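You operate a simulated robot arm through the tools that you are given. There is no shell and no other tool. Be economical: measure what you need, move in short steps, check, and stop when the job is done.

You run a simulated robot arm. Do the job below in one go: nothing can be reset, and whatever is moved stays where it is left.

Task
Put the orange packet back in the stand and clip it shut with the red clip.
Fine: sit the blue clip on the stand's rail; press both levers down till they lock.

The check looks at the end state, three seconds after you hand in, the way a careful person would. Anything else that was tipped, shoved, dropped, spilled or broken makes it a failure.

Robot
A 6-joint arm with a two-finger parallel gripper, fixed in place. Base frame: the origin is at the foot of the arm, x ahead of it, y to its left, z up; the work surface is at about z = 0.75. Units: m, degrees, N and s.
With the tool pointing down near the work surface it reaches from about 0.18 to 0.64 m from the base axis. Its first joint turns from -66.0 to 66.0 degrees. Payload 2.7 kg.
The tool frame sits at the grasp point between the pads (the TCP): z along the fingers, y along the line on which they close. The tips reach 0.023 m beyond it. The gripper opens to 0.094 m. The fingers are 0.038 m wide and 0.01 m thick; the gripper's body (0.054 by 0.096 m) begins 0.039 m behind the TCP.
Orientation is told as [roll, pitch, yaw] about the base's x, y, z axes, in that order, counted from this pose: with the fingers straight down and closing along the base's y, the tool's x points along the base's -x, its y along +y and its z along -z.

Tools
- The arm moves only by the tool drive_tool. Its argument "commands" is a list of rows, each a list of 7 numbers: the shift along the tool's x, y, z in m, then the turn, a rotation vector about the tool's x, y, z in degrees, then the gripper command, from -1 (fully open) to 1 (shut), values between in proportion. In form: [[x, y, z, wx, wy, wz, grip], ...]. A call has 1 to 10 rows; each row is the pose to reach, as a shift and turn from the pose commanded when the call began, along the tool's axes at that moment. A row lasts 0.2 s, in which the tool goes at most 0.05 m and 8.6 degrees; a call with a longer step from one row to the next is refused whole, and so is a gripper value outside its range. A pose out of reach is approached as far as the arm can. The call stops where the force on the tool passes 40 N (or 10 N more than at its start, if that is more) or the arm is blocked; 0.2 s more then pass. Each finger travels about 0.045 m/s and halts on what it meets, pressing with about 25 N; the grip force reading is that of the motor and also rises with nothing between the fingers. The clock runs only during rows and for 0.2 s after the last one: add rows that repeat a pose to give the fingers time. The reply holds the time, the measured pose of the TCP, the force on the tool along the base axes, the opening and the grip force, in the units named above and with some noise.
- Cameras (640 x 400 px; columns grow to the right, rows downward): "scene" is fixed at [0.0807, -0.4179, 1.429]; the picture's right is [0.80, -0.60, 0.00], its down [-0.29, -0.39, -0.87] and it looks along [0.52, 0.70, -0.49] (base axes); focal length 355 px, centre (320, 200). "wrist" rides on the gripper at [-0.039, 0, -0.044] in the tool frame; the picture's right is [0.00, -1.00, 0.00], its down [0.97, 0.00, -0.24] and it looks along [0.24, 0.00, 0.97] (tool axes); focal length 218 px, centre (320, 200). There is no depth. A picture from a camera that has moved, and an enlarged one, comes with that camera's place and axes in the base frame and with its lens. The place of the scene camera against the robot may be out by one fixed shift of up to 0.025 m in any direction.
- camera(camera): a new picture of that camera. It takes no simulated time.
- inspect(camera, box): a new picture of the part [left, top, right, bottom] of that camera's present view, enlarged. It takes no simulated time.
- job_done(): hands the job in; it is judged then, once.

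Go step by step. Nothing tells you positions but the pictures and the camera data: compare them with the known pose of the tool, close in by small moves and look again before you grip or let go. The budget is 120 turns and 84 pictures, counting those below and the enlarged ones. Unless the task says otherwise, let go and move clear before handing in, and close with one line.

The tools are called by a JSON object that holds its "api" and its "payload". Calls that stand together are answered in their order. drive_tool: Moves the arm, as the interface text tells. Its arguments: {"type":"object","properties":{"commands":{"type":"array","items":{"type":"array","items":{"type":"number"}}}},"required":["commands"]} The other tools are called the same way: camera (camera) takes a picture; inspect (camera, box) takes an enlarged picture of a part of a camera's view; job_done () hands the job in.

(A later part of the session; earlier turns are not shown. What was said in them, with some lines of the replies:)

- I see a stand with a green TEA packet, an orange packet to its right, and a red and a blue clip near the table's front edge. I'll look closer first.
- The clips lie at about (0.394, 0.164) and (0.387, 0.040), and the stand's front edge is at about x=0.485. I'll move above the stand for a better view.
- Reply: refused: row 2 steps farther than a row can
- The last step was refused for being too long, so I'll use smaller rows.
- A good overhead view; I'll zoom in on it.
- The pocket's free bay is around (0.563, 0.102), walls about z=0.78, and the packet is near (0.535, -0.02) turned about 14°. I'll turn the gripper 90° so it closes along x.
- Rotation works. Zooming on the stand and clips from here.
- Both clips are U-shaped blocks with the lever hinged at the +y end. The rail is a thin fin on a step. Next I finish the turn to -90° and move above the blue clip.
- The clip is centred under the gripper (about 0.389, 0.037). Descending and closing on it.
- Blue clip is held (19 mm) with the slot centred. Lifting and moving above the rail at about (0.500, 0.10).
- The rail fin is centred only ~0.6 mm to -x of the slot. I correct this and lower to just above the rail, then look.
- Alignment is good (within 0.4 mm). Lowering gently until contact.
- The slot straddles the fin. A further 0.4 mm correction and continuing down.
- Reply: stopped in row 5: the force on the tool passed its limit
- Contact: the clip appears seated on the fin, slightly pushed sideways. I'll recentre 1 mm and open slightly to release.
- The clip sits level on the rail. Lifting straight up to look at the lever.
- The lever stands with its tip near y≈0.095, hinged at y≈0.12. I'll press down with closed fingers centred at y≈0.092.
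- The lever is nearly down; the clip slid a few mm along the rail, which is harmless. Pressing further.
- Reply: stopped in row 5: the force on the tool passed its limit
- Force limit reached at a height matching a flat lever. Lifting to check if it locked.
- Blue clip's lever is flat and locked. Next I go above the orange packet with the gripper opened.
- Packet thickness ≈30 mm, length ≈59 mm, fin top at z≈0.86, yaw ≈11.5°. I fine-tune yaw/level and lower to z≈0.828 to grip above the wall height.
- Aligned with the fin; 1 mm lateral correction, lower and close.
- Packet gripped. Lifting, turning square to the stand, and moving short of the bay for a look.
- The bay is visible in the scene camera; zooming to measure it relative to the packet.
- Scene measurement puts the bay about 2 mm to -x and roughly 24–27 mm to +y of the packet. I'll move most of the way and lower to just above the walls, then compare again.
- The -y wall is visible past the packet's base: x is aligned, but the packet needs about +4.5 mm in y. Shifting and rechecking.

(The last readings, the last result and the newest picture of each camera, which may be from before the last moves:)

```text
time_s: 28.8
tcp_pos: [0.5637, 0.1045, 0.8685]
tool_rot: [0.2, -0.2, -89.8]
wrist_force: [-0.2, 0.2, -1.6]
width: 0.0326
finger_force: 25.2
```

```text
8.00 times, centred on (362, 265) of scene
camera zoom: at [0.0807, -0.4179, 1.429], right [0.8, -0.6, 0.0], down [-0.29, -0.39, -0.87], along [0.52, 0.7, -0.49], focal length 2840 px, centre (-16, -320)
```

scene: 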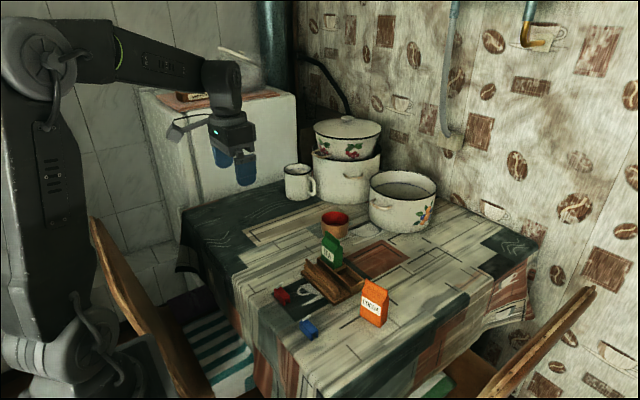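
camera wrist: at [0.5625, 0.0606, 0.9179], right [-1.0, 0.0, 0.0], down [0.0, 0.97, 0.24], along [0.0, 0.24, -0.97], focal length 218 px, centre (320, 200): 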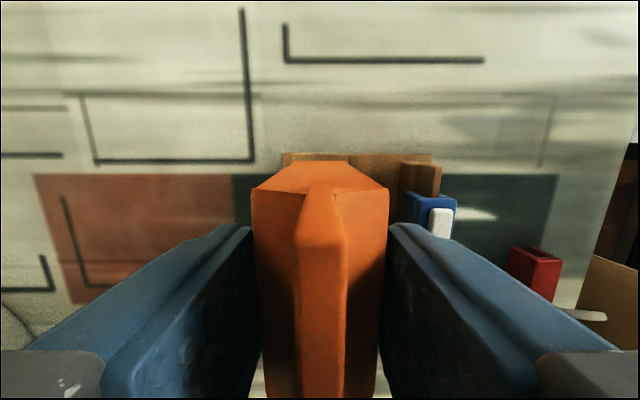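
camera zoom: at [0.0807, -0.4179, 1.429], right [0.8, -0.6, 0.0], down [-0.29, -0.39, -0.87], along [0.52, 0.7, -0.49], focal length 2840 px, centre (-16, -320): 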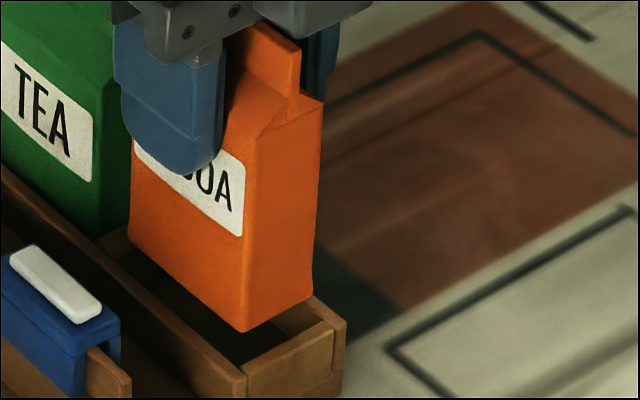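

Clear ~2 mm gap at the wall and x centred. Lowering slowly into the bay.

{"api": "drive_tool", "payload": {"commands": [[0.0006, -0.0004, 0.004, 0, 0, 0, 1], [0.0006, -0.0004, 0.008, 0, 0, 0, 1], [0.0006, -0.0004, 0.012, 0, 0, 0, 1], [0.0006, -0.0004, 0.016, 0, 0, 0, 1], [0.0006, -0.0004, 0.02, 0, 0, 0, 1], [0.0006, -0.0004, 0.023, 0, 0, 0, 1], [0.0006, -0.0004, 0.025, 0, 0, 0, 1], [0.0006, -0.0004, 0.025, 0, 0, 0, 1]]}}

{"api": "inspect", "payload": {"camera": "scene", "box": [320, 230, 400, 300]}}

```text
time_s: 30.6
tcp_pos: [0.5624, 0.105, 0.8433]
tool_rot: [-0.1, -0.1, -90.0]
wrist_force: [-0.4, 0.1, -0.6]
width: 0.0327
finger_force: 25.1
```

```text
5.71 times, centred on (360, 265) of scene
camera zoom: at [0.0807, -0.4179, 1.429], right [0.8, -0.6, 0.0], down [-0.29, -0.39, -0.87], along [0.52, 0.7, -0.49], focal length 2029 px, centre (91, -171)
```

zoom: 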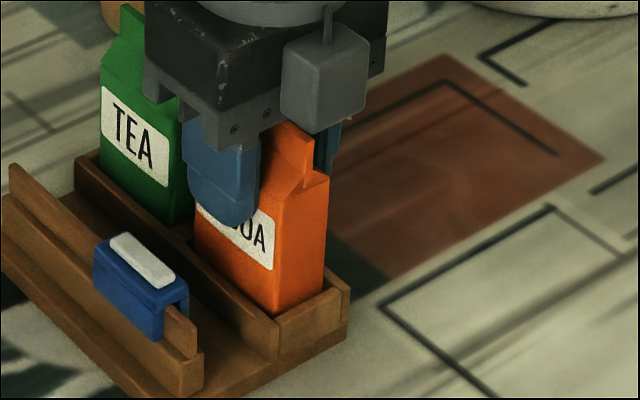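

It has entered the bay without contact. Continuing gently to the floor.

{"api": "drive_tool", "payload": {"commands": [[0, 0, 0.002, 0, 0, 0, 1], [0, 0, 0.004, 0, 0, 0, 1], [0, 0, 0.0055, 0, 0, 0, 1], [0, 0, 0.007, 0, 0, 0, 1], [0, 0, 0.0085, 0, 0, 0, 1], [0, 0, 0.01, 0, 0, 0, 1]]}}

```text
time_s: 32.0
tcp_pos: [0.5646, 0.1055, 0.8361]
tool_rot: [0.3, 0.1, -89.9]
wrist_force: [-7.5, -0.8, 25.1]
width: 0.0327
finger_force: 25.5
```

Floor contact (25 N). Relieving the pressure, then opening and lifting.

{"api": "drive_tool", "payload": {"commands": [[0, -0.001, -0.0025, 0, 0, 0, 1], [0, -0.001, -0.0025, 0, 0, 0, 0.5], [0, -0.001, -0.0025, 0, 0, 0, 0], [0, -0.001, -0.0025, 0, 0, 0, -0.2], [0, -0.001, -0.0025, 0, 0, 0, -0.2], [0, -0.001, -0.03, 0, 0, 0, -0.2], [0, -0.001, -0.06, 0, 0, 0, -0.2], [0, -0.001, -0.09, 0, 0, 0, -0.2], [0, -0.001, -0.12, 0, 0, 0, -0.2], [0, -0.001, -0.12, 0, 0, 0, -0.2]]}}

{"api": "camera", "payload": {"camera": "wrist"}}

{"api": "inspect", "payload": {"camera": "scene", "box": [260, 220, 388, 310]}}

```text
time_s: 34.2
tcp_pos: [0.5622, 0.1034, 0.9552]
tool_rot: [0.0, -0.1, -89.9]
wrist_force: [0.3, -0.2, 0.7]
width: 0.0565
finger_force: 0.0
```

```text
38 pictures are left
camera wrist: at [0.5619, 0.0648, 0.999], right [-1.0, 0.0, 0.0], down [0.0, 0.97, 0.24], along [0.0, 0.24, -0.97], focal length 218 px, centre (320, 200)
```

wrist: 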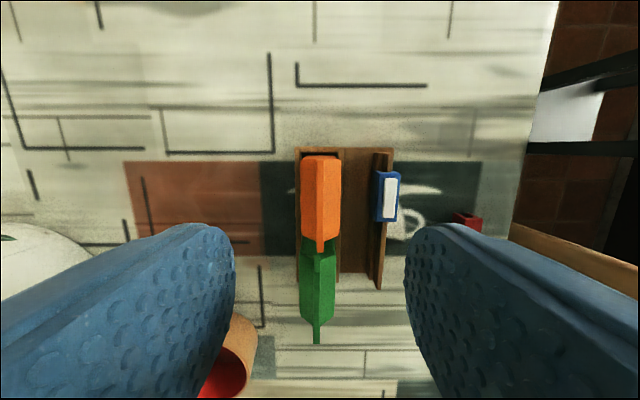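

```text
4.44 times, centred on (324, 265) of scene
camera zoom: at [0.0807, -0.4179, 1.429], right [0.8, -0.6, 0.0], down [-0.29, -0.39, -0.87], along [0.52, 0.7, -0.49], focal length 1578 px, centre (302, -89)
```

zoom: 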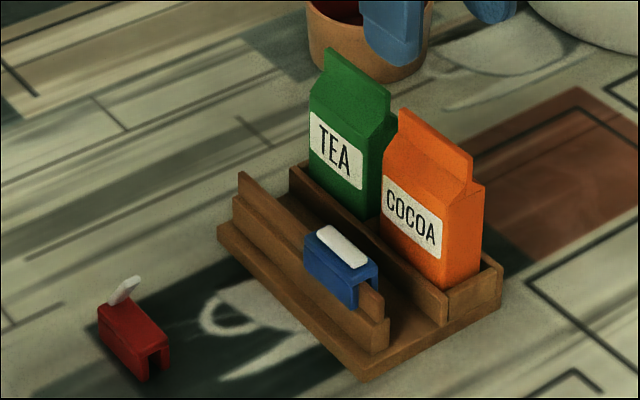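

The packet stands properly in the bay. Next, go above the red clip.

{"api": "drive_tool", "payload": {"commands": [[0.012, -0.035, 0, 0, 0, 0, -0.5], [0.024, -0.07, 0.01, 0, 0, 0, -1], [0.036, -0.105, 0.02, 0, 0, 0, -1], [0.048, -0.14, 0.03, 0, 0, 0, -1], [0.058, -0.168, 0.06, 0, 0, 0, -1], [0.058, -0.168, 0.1, 0, 0, 0, -1], [0.058, -0.168, 0.1, 0, 0, 0, -1]]}}

{"api": "camera", "payload": {"camera": "wrist"}}

```text
time_s: 35.8
tcp_pos: [0.3931, 0.1628, 0.8542]
tool_rot: [0.1, 0.0, -90.0]
wrist_force: [-0.7, -0.4, -1.4]
width: 0.0939
finger_force: 0.1
```

```text
36 pictures are left
camera wrist: at [0.3944, 0.1242, 0.8973], right [-1.0, 0.0, 0.0], down [0.0, 0.97, 0.24], along [0.0, 0.24, -0.97], focal length 218 px, centre (320, 200)
```

wrist: 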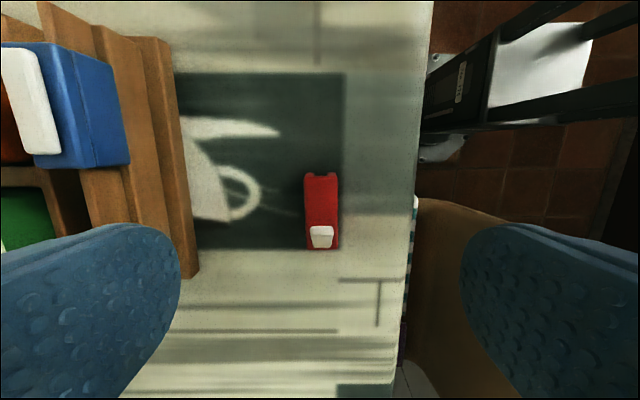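

Red clip is centred under the gripper. Descending and closing as with the blue one.

{"api": "drive_tool", "payload": {"commands": [[-0.001, 0, 0.03, 0, 0, 0, -1], [-0.001, 0, 0.055, 0, 0, 0, -1], [-0.001, 0, 0.0735, 0, 0, 0, -1], [-0.001, 0, 0.0735, 0, 0, 0, -0.3], [-0.001, 0, 0.0735, 0, 0, 0, 0.2], [-0.001, 0, 0.0735, 0, 0, 0, 0.6], [-0.001, 0, 0.0735, 0, 0, 0, 1], [-0.001, 0, 0.0735, 0, 0, 0, 1], [-0.001, 0, 0.0735, 0, 0, 0, 1]]}}

{"api": "camera", "payload": {"camera": "wrist"}}

```text
time_s: 37.8
tcp_pos: [0.3931, 0.1612, 0.7828]
tool_rot: [0.1, -0.1, -89.8]
wrist_force: [-0.5, -0.6, -0.8]
width: 0.019
finger_force: 25.0
```

```text
35 pictures are left
camera wrist: at [0.3943, 0.1225, 0.8252], right [-1.0, 0.0, 0.0], down [0.0, 0.97, 0.24], along [0.0, 0.24, -0.97], focal length 218 px, centre (320, 200)
```

wrist: 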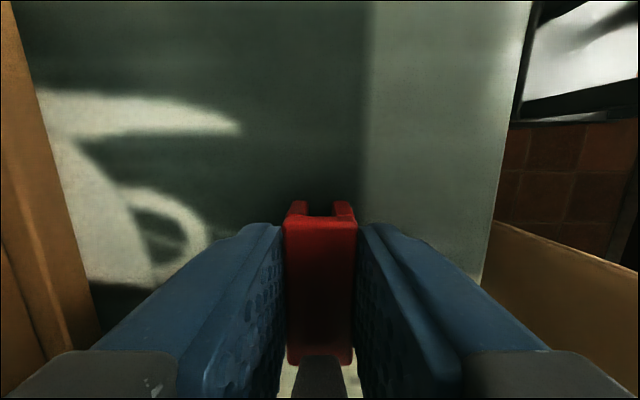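

Red clip held. Lifting high and moving above the packet.

{"api": "drive_tool", "payload": {"commands": [[0, 0, -0.045, 0, 0, 0, 1], [0, 0, -0.09, 0, 0, 0, 1], [0, 0, -0.135, 0, 0, 0, 1], [-0.015, 0.04, -0.155, 0, 0, 0, 1], [-0.03, 0.08, -0.155, 0, 0, 0, 1], [-0.045, 0.12, -0.155, 0, 0, 0, 1], [-0.057, 0.16, -0.155, 0, 0, 0, 1], [-0.057, 0.169, -0.155, 0, 0, 0, 1], [-0.057, 0.169, -0.145, 0, 0, 0, 1], [-0.057, 0.169, -0.145, 0, 0, 0, 1]]}}

{"api": "inspect", "payload": {"camera": "wrist", "box": [240, 120, 400, 230]}}

{"api": "inspect", "payload": {"camera": "scene", "box": [300, 200, 400, 300]}}

```text
time_s: 40.0
tcp_pos: [0.5623, 0.1033, 0.9253]
tool_rot: [0.1, -0.2, -90.0]
wrist_force: [-0.7, -0.8, 0.2]
width: 0.0189
finger_force: 25.0
```

```text
3.64 times, centred on (320, 175) of wrist
camera zoom: at [0.5627, 0.0641, 0.9692], right [-1.0, 0.0, 0.0], down [0.0, 0.97, 0.24], along [0.0, 0.24, -0.97], focal length 794 px, centre (320, 291)
```

zoom: 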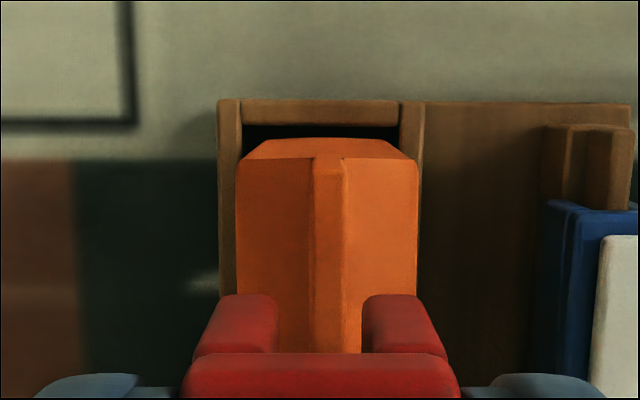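

```text
4.00 times, centred on (350, 250) of scene
camera zoom: at [0.0807, -0.4179, 1.429], right [0.8, -0.6, 0.0], down [-0.29, -0.39, -0.87], along [0.52, 0.7, -0.49], focal length 1420 px, centre (200, 0)
```

zoom: 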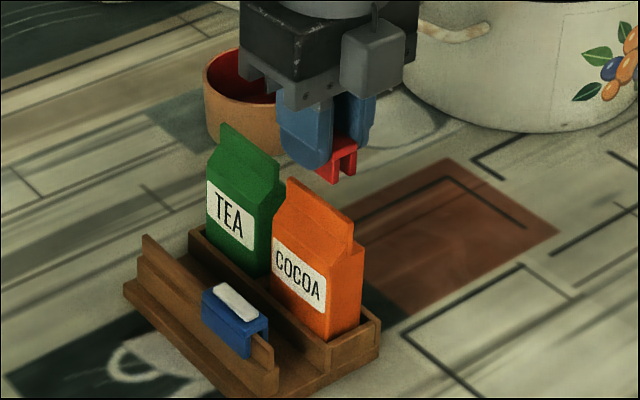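

{"api": "inspect", "payload": {"camera": "wrist", "box": [290, 150, 350, 220]}}

```text
5.71 times, centred on (320, 185) of wrist
camera zoom: at [0.5627, 0.0641, 0.9692], right [-1.0, 0.0, 0.0], down [0.0, 0.97, 0.24], along [0.0, 0.24, -0.97], focal length 1247 px, centre (320, 286)
```

zoom: 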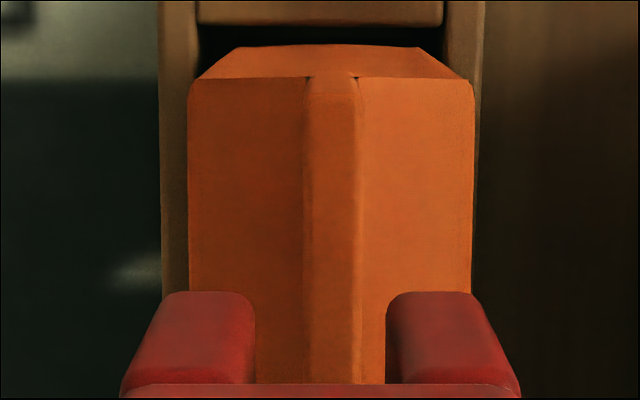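

The fin is ~1 mm to -x of the slot centre. Correcting and lowering to just above it.

{"api": "drive_tool", "payload": {"commands": [[-0.001, -0.001, 0.008, 0.1, 0.1, 0, 1], [-0.002, -0.001, 0.016, 0.1, 0.1, 0, 1], [-0.002, -0.001, 0.02, 0.1, 0.1, 0, 1], [-0.002, -0.001, 0.02, 0.1, 0.1, 0, 1]]}}

{"api": "inspect", "payload": {"camera": "wrist", "box": [290, 150, 350, 220]}}

{"api": "inspect", "payload": {"camera": "scene", "box": [340, 220, 400, 270]}}

```text
time_s: 41.0
tcp_pos: [0.5624, 0.1026, 0.9047]
tool_rot: [0.0, 0.0, -89.9]
wrist_force: [0.3, -0.3, -0.1]
width: 0.019
finger_force: 25.3
```

```text
5.71 times, centred on (320, 185) of wrist
camera zoom: at [0.5624, 0.0638, 0.9486], right [-1.0, 0.0, 0.0], down [0.0, 0.97, 0.24], along [0.0, 0.24, -0.97], focal length 1247 px, centre (320, 286)
```

zoom: 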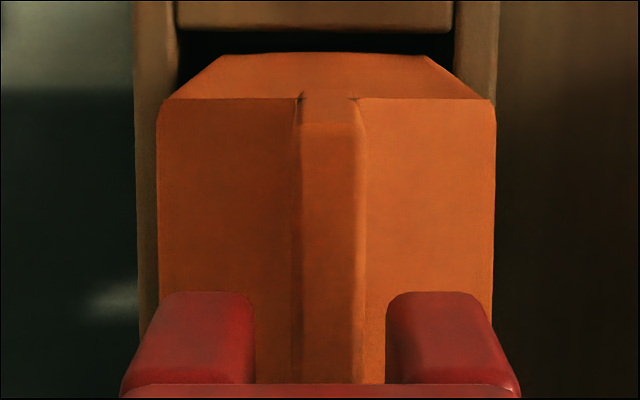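

```text
8.00 times, centred on (370, 245) of scene
camera zoom: at [0.0807, -0.4179, 1.429], right [0.8, -0.6, 0.0], down [-0.29, -0.39, -0.87], along [0.52, 0.7, -0.49], focal length 2840 px, centre (-80, -160)
```

zoom: 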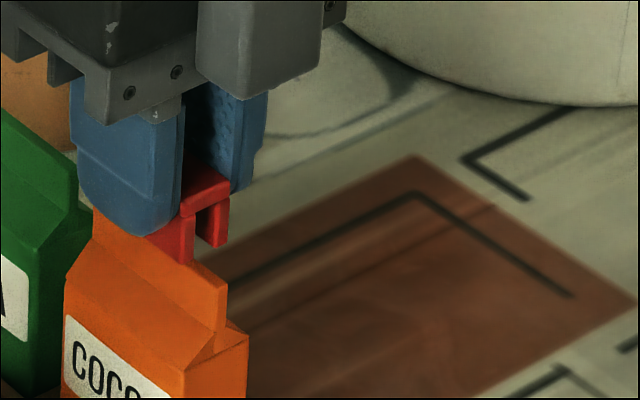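

Another 0.8 mm in -x, then down slowly onto the fin.

{"api": "drive_tool", "payload": {"commands": [[0, -0.0008, 0.003, 0, 0, 0, 1], [0, -0.0008, 0.006, 0, 0, 0, 1], [0, -0.0008, 0.009, 0, 0, 0, 1], [0, -0.0008, 0.009, 0, 0, 0, 1]]}}

{"api": "inspect", "payload": {"camera": "wrist", "box": [290, 150, 350, 220]}}

{"api": "inspect", "payload": {"camera": "scene", "box": [340, 220, 400, 270]}}

```text
time_s: 42.0
tcp_pos: [0.5619, 0.1032, 0.8956]
tool_rot: [-0.1, 0.0, -89.9]
wrist_force: [0.3, 0.1, -0.3]
width: 0.0188
finger_force: 24.9
```

```text
5.71 times, centred on (320, 185) of wrist
camera zoom: at [0.5617, 0.064, 0.9393], right [-1.0, 0.0, 0.0], down [0.0, 0.97, 0.24], along [0.0, 0.24, -0.97], focal length 1247 px, centre (320, 286)
```

zoom: 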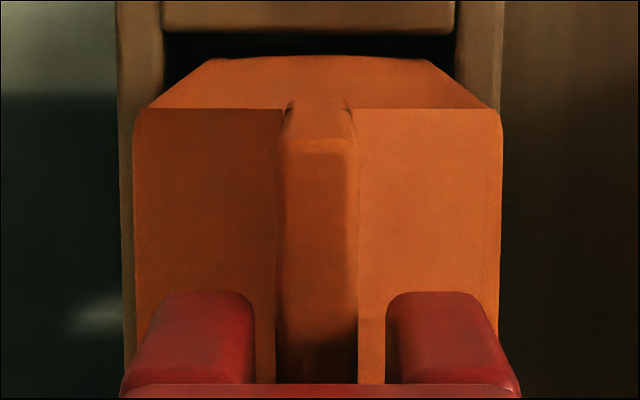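

```text
8.00 times, centred on (370, 245) of scene
camera zoom: at [0.0807, -0.4179, 1.429], right [0.8, -0.6, 0.0], down [-0.29, -0.39, -0.87], along [0.52, 0.7, -0.49], focal length 2840 px, centre (-80, -160)
```

zoom: 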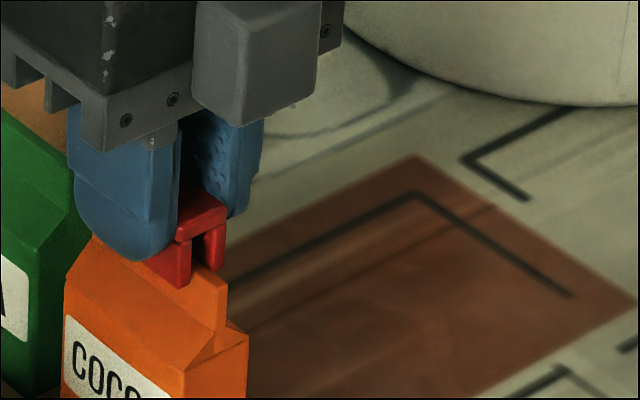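

Centred now. Continuing down until gentle contact.

{"api": "drive_tool", "payload": {"commands": [[0, 0.0001, 0.002, 0, 0, 0, 1], [0, 0.0001, 0.004, 0, 0, 0, 1], [0, 0.0001, 0.006, 0, 0, 0, 1], [0, 0.0001, 0.008, 0, 0, 0, 1], [0, 0.0001, 0.0095, 0, 0, 0, 1], [0, 0.0001, 0.0095, 0, 0, 0, 1]]}}

{"api": "inspect", "payload": {"camera": "scene", "box": [340, 220, 400, 270]}}

```text
time_s: 43.4
tcp_pos: [0.5628, 0.1035, 0.8862]
tool_rot: [0.0, 0.0, -89.9]
wrist_force: [-0.7, 0.0, -0.1]
width: 0.0187
finger_force: 24.8
```

```text
8.00 times, centred on (370, 245) of scene
camera zoom: at [0.0807, -0.4179, 1.429], right [0.8, -0.6, 0.0], down [-0.29, -0.39, -0.87], along [0.52, 0.7, -0.49], focal length 2840 px, centre (-80, -160)
```

zoom: 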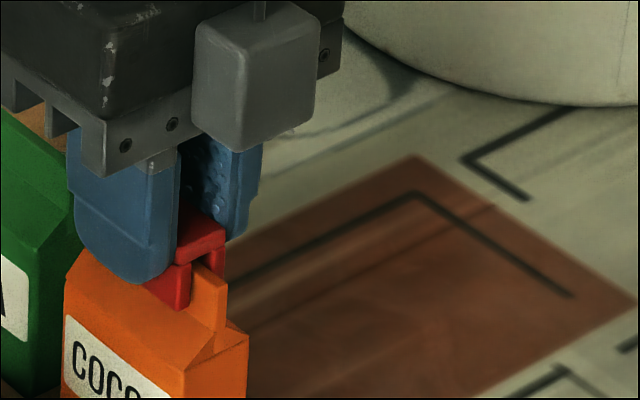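

{"api": "drive_tool", "payload": {"commands": [[0, 0, 0.001, 0, 0, 0, 1], [0, 0, 0.002, 0, 0, 0, 1], [0, 0, 0.003, 0, 0, 0, 1], [0, 0, 0.004, 0, 0, 0, 1], [0, 0, 0.004, 0, 0, 0, 1]]}}

{"api": "inspect", "payload": {"camera": "scene", "box": [340, 220, 400, 270]}}

{"api": "inspect", "payload": {"camera": "wrist", "box": [290, 150, 350, 220]}}

```text
time_s: 44.6
tcp_pos: [0.5613, 0.1039, 0.882]
tool_rot: [-0.1, 0.0, -90.0]
wrist_force: [-1.1, -0.2, -0.9]
width: 0.0188
finger_force: 24.8
```

```text
8.00 times, centred on (370, 245) of scene
camera zoom: at [0.0807, -0.4179, 1.429], right [0.8, -0.6, 0.0], down [-0.29, -0.39, -0.87], along [0.52, 0.7, -0.49], focal length 2840 px, centre (-80, -160)
```

zoom: 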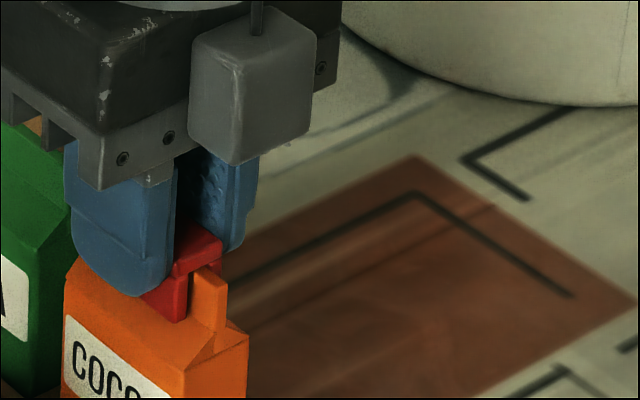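

```text
5.71 times, centred on (320, 185) of wrist
camera zoom: at [0.5611, 0.0642, 0.926], right [-1.0, 0.0, 0.0], down [0.0, 0.97, 0.24], along [0.0, 0.24, -0.97], focal length 1247 px, centre (320, 286)
```

zoom: 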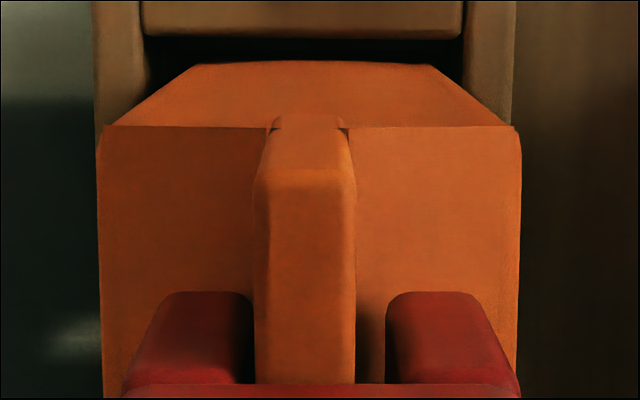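

Re-centring +0.7 mm in x and lowering further in 1 mm steps.

{"api": "drive_tool", "payload": {"commands": [[0, 0.0007, 0, 0, 0, 0, 1], [0, 0.0007, 0.001, 0, 0, 0, 1], [0, 0.0007, 0.002, 0, 0, 0, 1], [0, 0.0007, 0.003, 0, 0, 0, 1], [0, 0.0007, 0.004, 0, 0, 0, 1]]}}

{"api": "inspect", "payload": {"camera": "scene", "box": [340, 220, 400, 270]}}

```text
time_s: 45.8
tcp_pos: [0.5636, 0.1026, 0.8808]
tool_rot: [0.3, 0.0, -89.9]
wrist_force: [-3.5, 0.0, 22.9]
width: 0.0193
finger_force: 24.6
```

```text
8.00 times, centred on (370, 245) of scene
camera zoom: at [0.0802, -0.418, 1.429], right [0.8, -0.6, 0.0], down [-0.29, -0.39, -0.87], along [0.52, 0.7, -0.49], focal length 2840 px, centre (-80, -160)
```

zoom: 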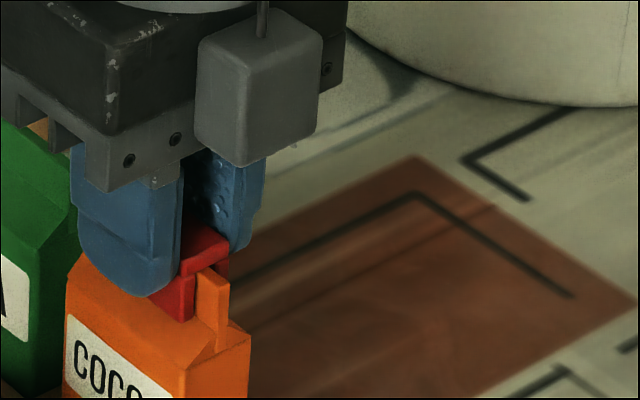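

Seated on the fin (23 N). Relieving the load, opening slightly, and lifting clear.

{"api": "drive_tool", "payload": {"commands": [[0, 0, -0.003, 0, 0, 0, 1], [0, 0, -0.003, 0, 0, 0, 0.6], [0, 0, -0.003, 0, 0, 0, 0.3], [0, 0, -0.003, 0, 0, 0, 0.1], [0, 0, -0.003, 0, 0, 0, 0.1], [0, 0, -0.03, 0, 0, 0, 0.1], [0, 0, -0.06, 0, 0, 0, 0.1], [0, 0, -0.09, 0, 0, 0, 0.1], [0, 0, -0.09, 0, 0, 0, 0.1]]}}

{"api": "inspect", "payload": {"camera": "scene", "box": [320, 210, 400, 280]}}

{"api": "camera", "payload": {"camera": "wrist"}}

```text
time_s: 47.8
tcp_pos: [0.562, 0.103, 0.9684]
tool_rot: [0.0, 0.0, -89.8]
wrist_force: [0.5, -0.6, 0.1]
width: 0.0423
finger_force: 0.1
```

```text
5.71 times, centred on (360, 245) of scene
camera zoom: at [0.0807, -0.4179, 1.429], right [0.8, -0.6, 0.0], down [-0.29, -0.39, -0.87], along [0.52, 0.7, -0.49], focal length 2029 px, centre (91, -57)
```

zoom: 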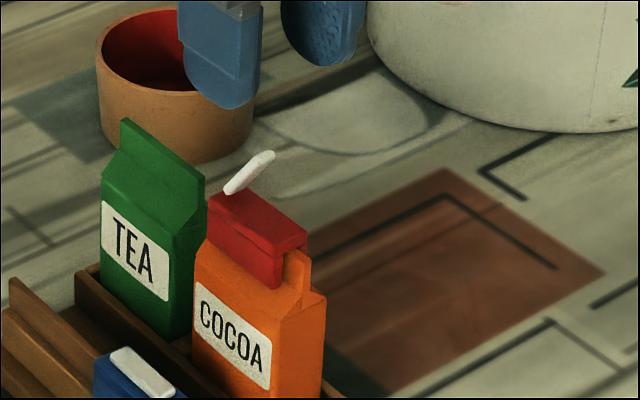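

```text
22 pictures are left
camera wrist: at [0.5618, 0.0649, 1.0126], right [-1.0, 0.0, 0.0], down [0.0, 0.97, 0.24], along [0.0, 0.24, -0.97], focal length 218 px, centre (320, 200)
```

wrist: 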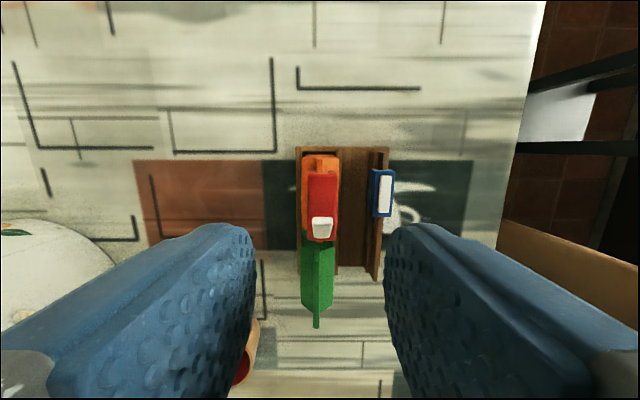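

The red clip sits level on the packet's fin. Closing the fingers and pressing its lever, moving slightly -y along with the lever's arc.

{"api": "drive_tool", "payload": {"commands": [[-0.008, -0.001, 0, 0, 0, 0, 1], [-0.008, -0.001, 0, 0, 0, 0, 1], [-0.008, -0.001, 0.02, 0, 0, 0, 1], [-0.008, -0.001, 0.038, 0, 0, 0, 1], [-0.01, -0.001, 0.043, 0, 0, 0, 1], [-0.012, -0.001, 0.048, 0, 0, 0, 1], [-0.014, -0.001, 0.053, 0, 0, 0, 1], [-0.016, -0.001, 0.058, 0, 0, 0, 1], [-0.016, -0.001, 0.058, 0, 0, 0, 1]]}}

{"api": "inspect", "payload": {"camera": "scene", "box": [320, 210, 400, 280]}}

```text
time_s: 49.8
tcp_pos: [0.5614, 0.0883, 0.9107]
tool_rot: [-0.1, 0.0, -89.9]
wrist_force: [-0.2, -1.3, 0.0]
width: 0.0
finger_force: 25.1
```

```text
5.71 times, centred on (360, 245) of scene
camera zoom: at [0.0807, -0.4179, 1.429], right [0.8, -0.6, 0.0], down [-0.29, -0.39, -0.87], along [0.52, 0.7, -0.49], focal length 2029 px, centre (91, -57)
```

zoom: 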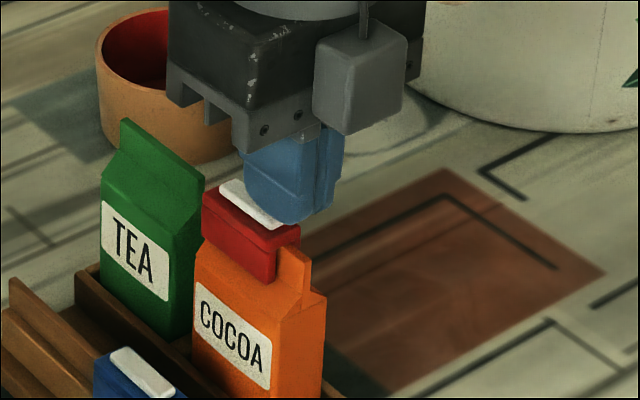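

Lever is nearly flat. Pressing on until it locks.

{"api": "drive_tool", "payload": {"commands": [[0, 0, 0.003, 0, 0, 0, 1], [-0.001, 0, 0.006, 0, 0, 0, 1], [-0.001, 0, 0.009, 0, 0, 0, 1], [-0.001, 0, 0.012, 0, 0, 0, 1], [-0.001, 0, 0.015, 0, 0, 0, 1], [-0.001, 0, 0.018, 0, 0, 0, 1]]}}

{"api": "inspect", "payload": {"camera": "scene", "box": [320, 210, 400, 280]}}

```text
time_s: 51.1
tcp_pos: [0.5626, 0.0855, 0.9024]
tool_rot: [0.9, 0.1, -89.9]
wrist_force: [-1.3, -1.3, 9.2]
width: 0.0
finger_force: 24.8
stopped in row 6: the force on the tool passed its limit (the readings are from after the stop); the commanded pose is now the measured one
```

```text
5.71 times, centred on (360, 245) of scene
camera zoom: at [0.0805, -0.4179, 1.429], right [0.8, -0.6, 0.0], down [-0.29, -0.39, -0.87], along [0.52, 0.7, -0.49], focal length 2029 px, centre (91, -57)
```

zoom: 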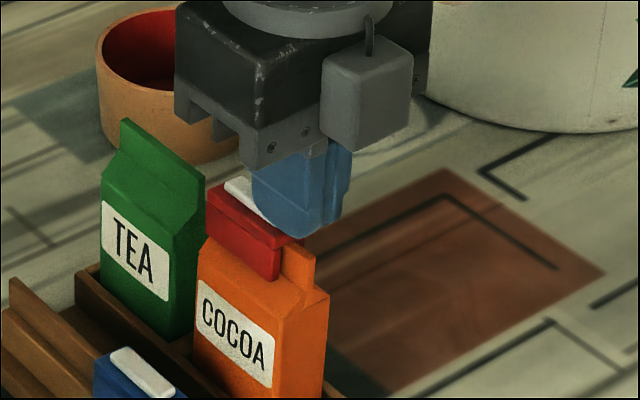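

Reached the force limit at the expected height for a flat lever. Lifting clear and checking.

{"api": "drive_tool", "payload": {"commands": [[0, 0, -0.02, 0, 0, 0, 1], [0, 0, -0.05, 0, 0, 0, 1], [0, 0, -0.08, 0.5, 0, 0, 1], [0, -0.03, -0.11, 0.9, 0, 0, 1], [0, -0.07, -0.13, 0.9, 0, 0, 1], [0, -0.11, -0.14, 0.9, 0, 0, 1], [0, -0.11, -0.14, 0.9, 0, 0, 1]]}}

{"api": "inspect", "payload": {"camera": "scene", "box": [280, 210, 400, 310]}}

{"api": "camera", "payload": {"camera": "wrist"}}

```text
time_s: 52.8
tcp_pos: [0.4518, 0.0827, 1.0406]
tool_rot: [-0.1, 0.1, -89.9]
wrist_force: [-0.9, 0.3, 0.0]
width: 0.0001
finger_force: 24.8
```

```text
4.00 times, centred on (340, 260) of scene
camera zoom: at [0.0807, -0.4179, 1.429], right [0.8, -0.6, 0.0], down [-0.29, -0.39, -0.87], along [0.52, 0.7, -0.49], focal length 1420 px, centre (240, -40)
```

zoom: 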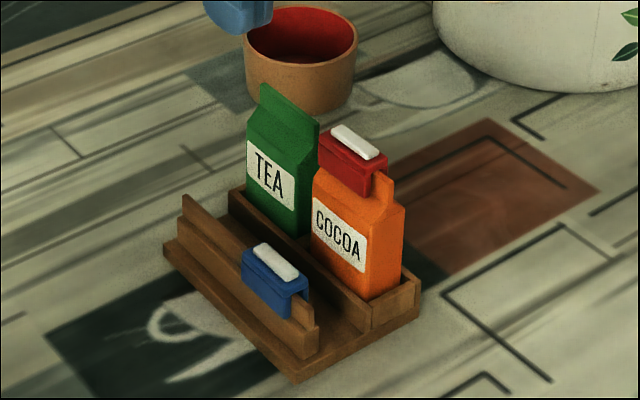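

```text
18 pictures are left
camera wrist: at [0.4521, 0.0444, 1.0841], right [-1.0, 0.0, 0.0], down [0.0, 0.97, 0.24], along [0.0, 0.24, -0.97], focal length 218 px, centre (320, 200)
```

wrist: 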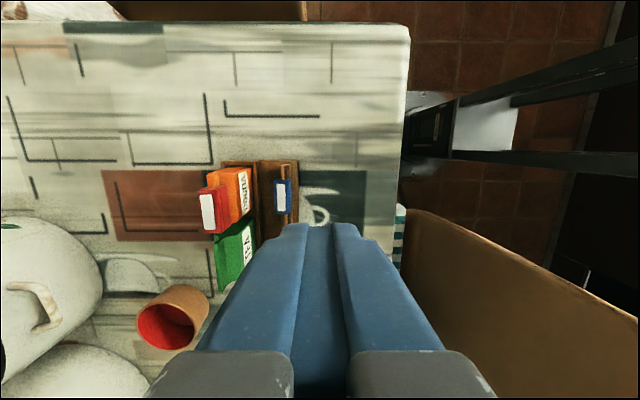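

{"api": "inspect", "payload": {"camera": "scene", "box": [350, 235, 386, 265]}}

{"api": "inspect", "payload": {"camera": "scene", "box": [325, 255, 365, 300]}}

```text
13.33 times, centred on (368, 250) of scene
camera zoom: at [0.0807, -0.4179, 1.429], right [0.8, -0.6, 0.0], down [-0.29, -0.39, -0.87], along [0.52, 0.7, -0.49], focal length 4734 px, centre (-320, -467)
```

zoom: 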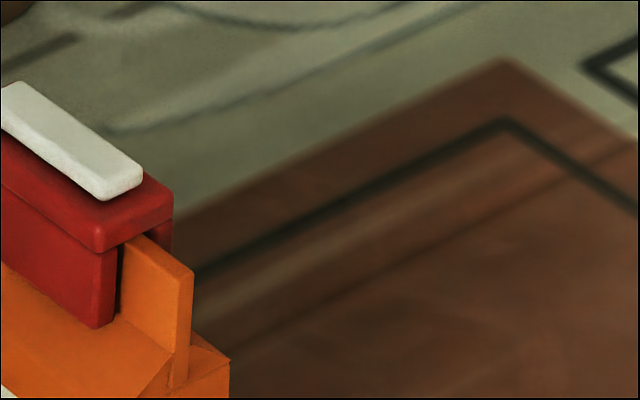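

```text
8.89 times, centred on (345, 278) of scene
camera zoom: at [0.0807, -0.4179, 1.429], right [0.8, -0.6, 0.0], down [-0.29, -0.39, -0.87], along [0.52, 0.7, -0.49], focal length 3156 px, centre (98, -489)
```

zoom: 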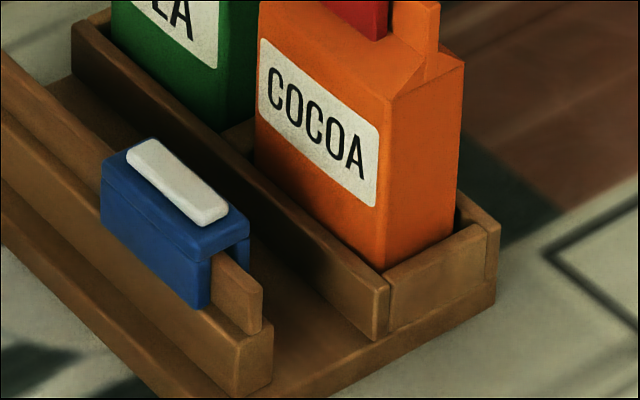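

Both clips are seated with their levers flat, the packet is in its bay, and the arm is clear, so I'm handing in.

{"api": "job_done", "payload": {}}

```text
The job is handed in.
```

The orange packet is back in the stand and clipped shut with the red clip, the blue clip sits on the rail, and both levers are pressed flat; they stayed flat when I lifted off.
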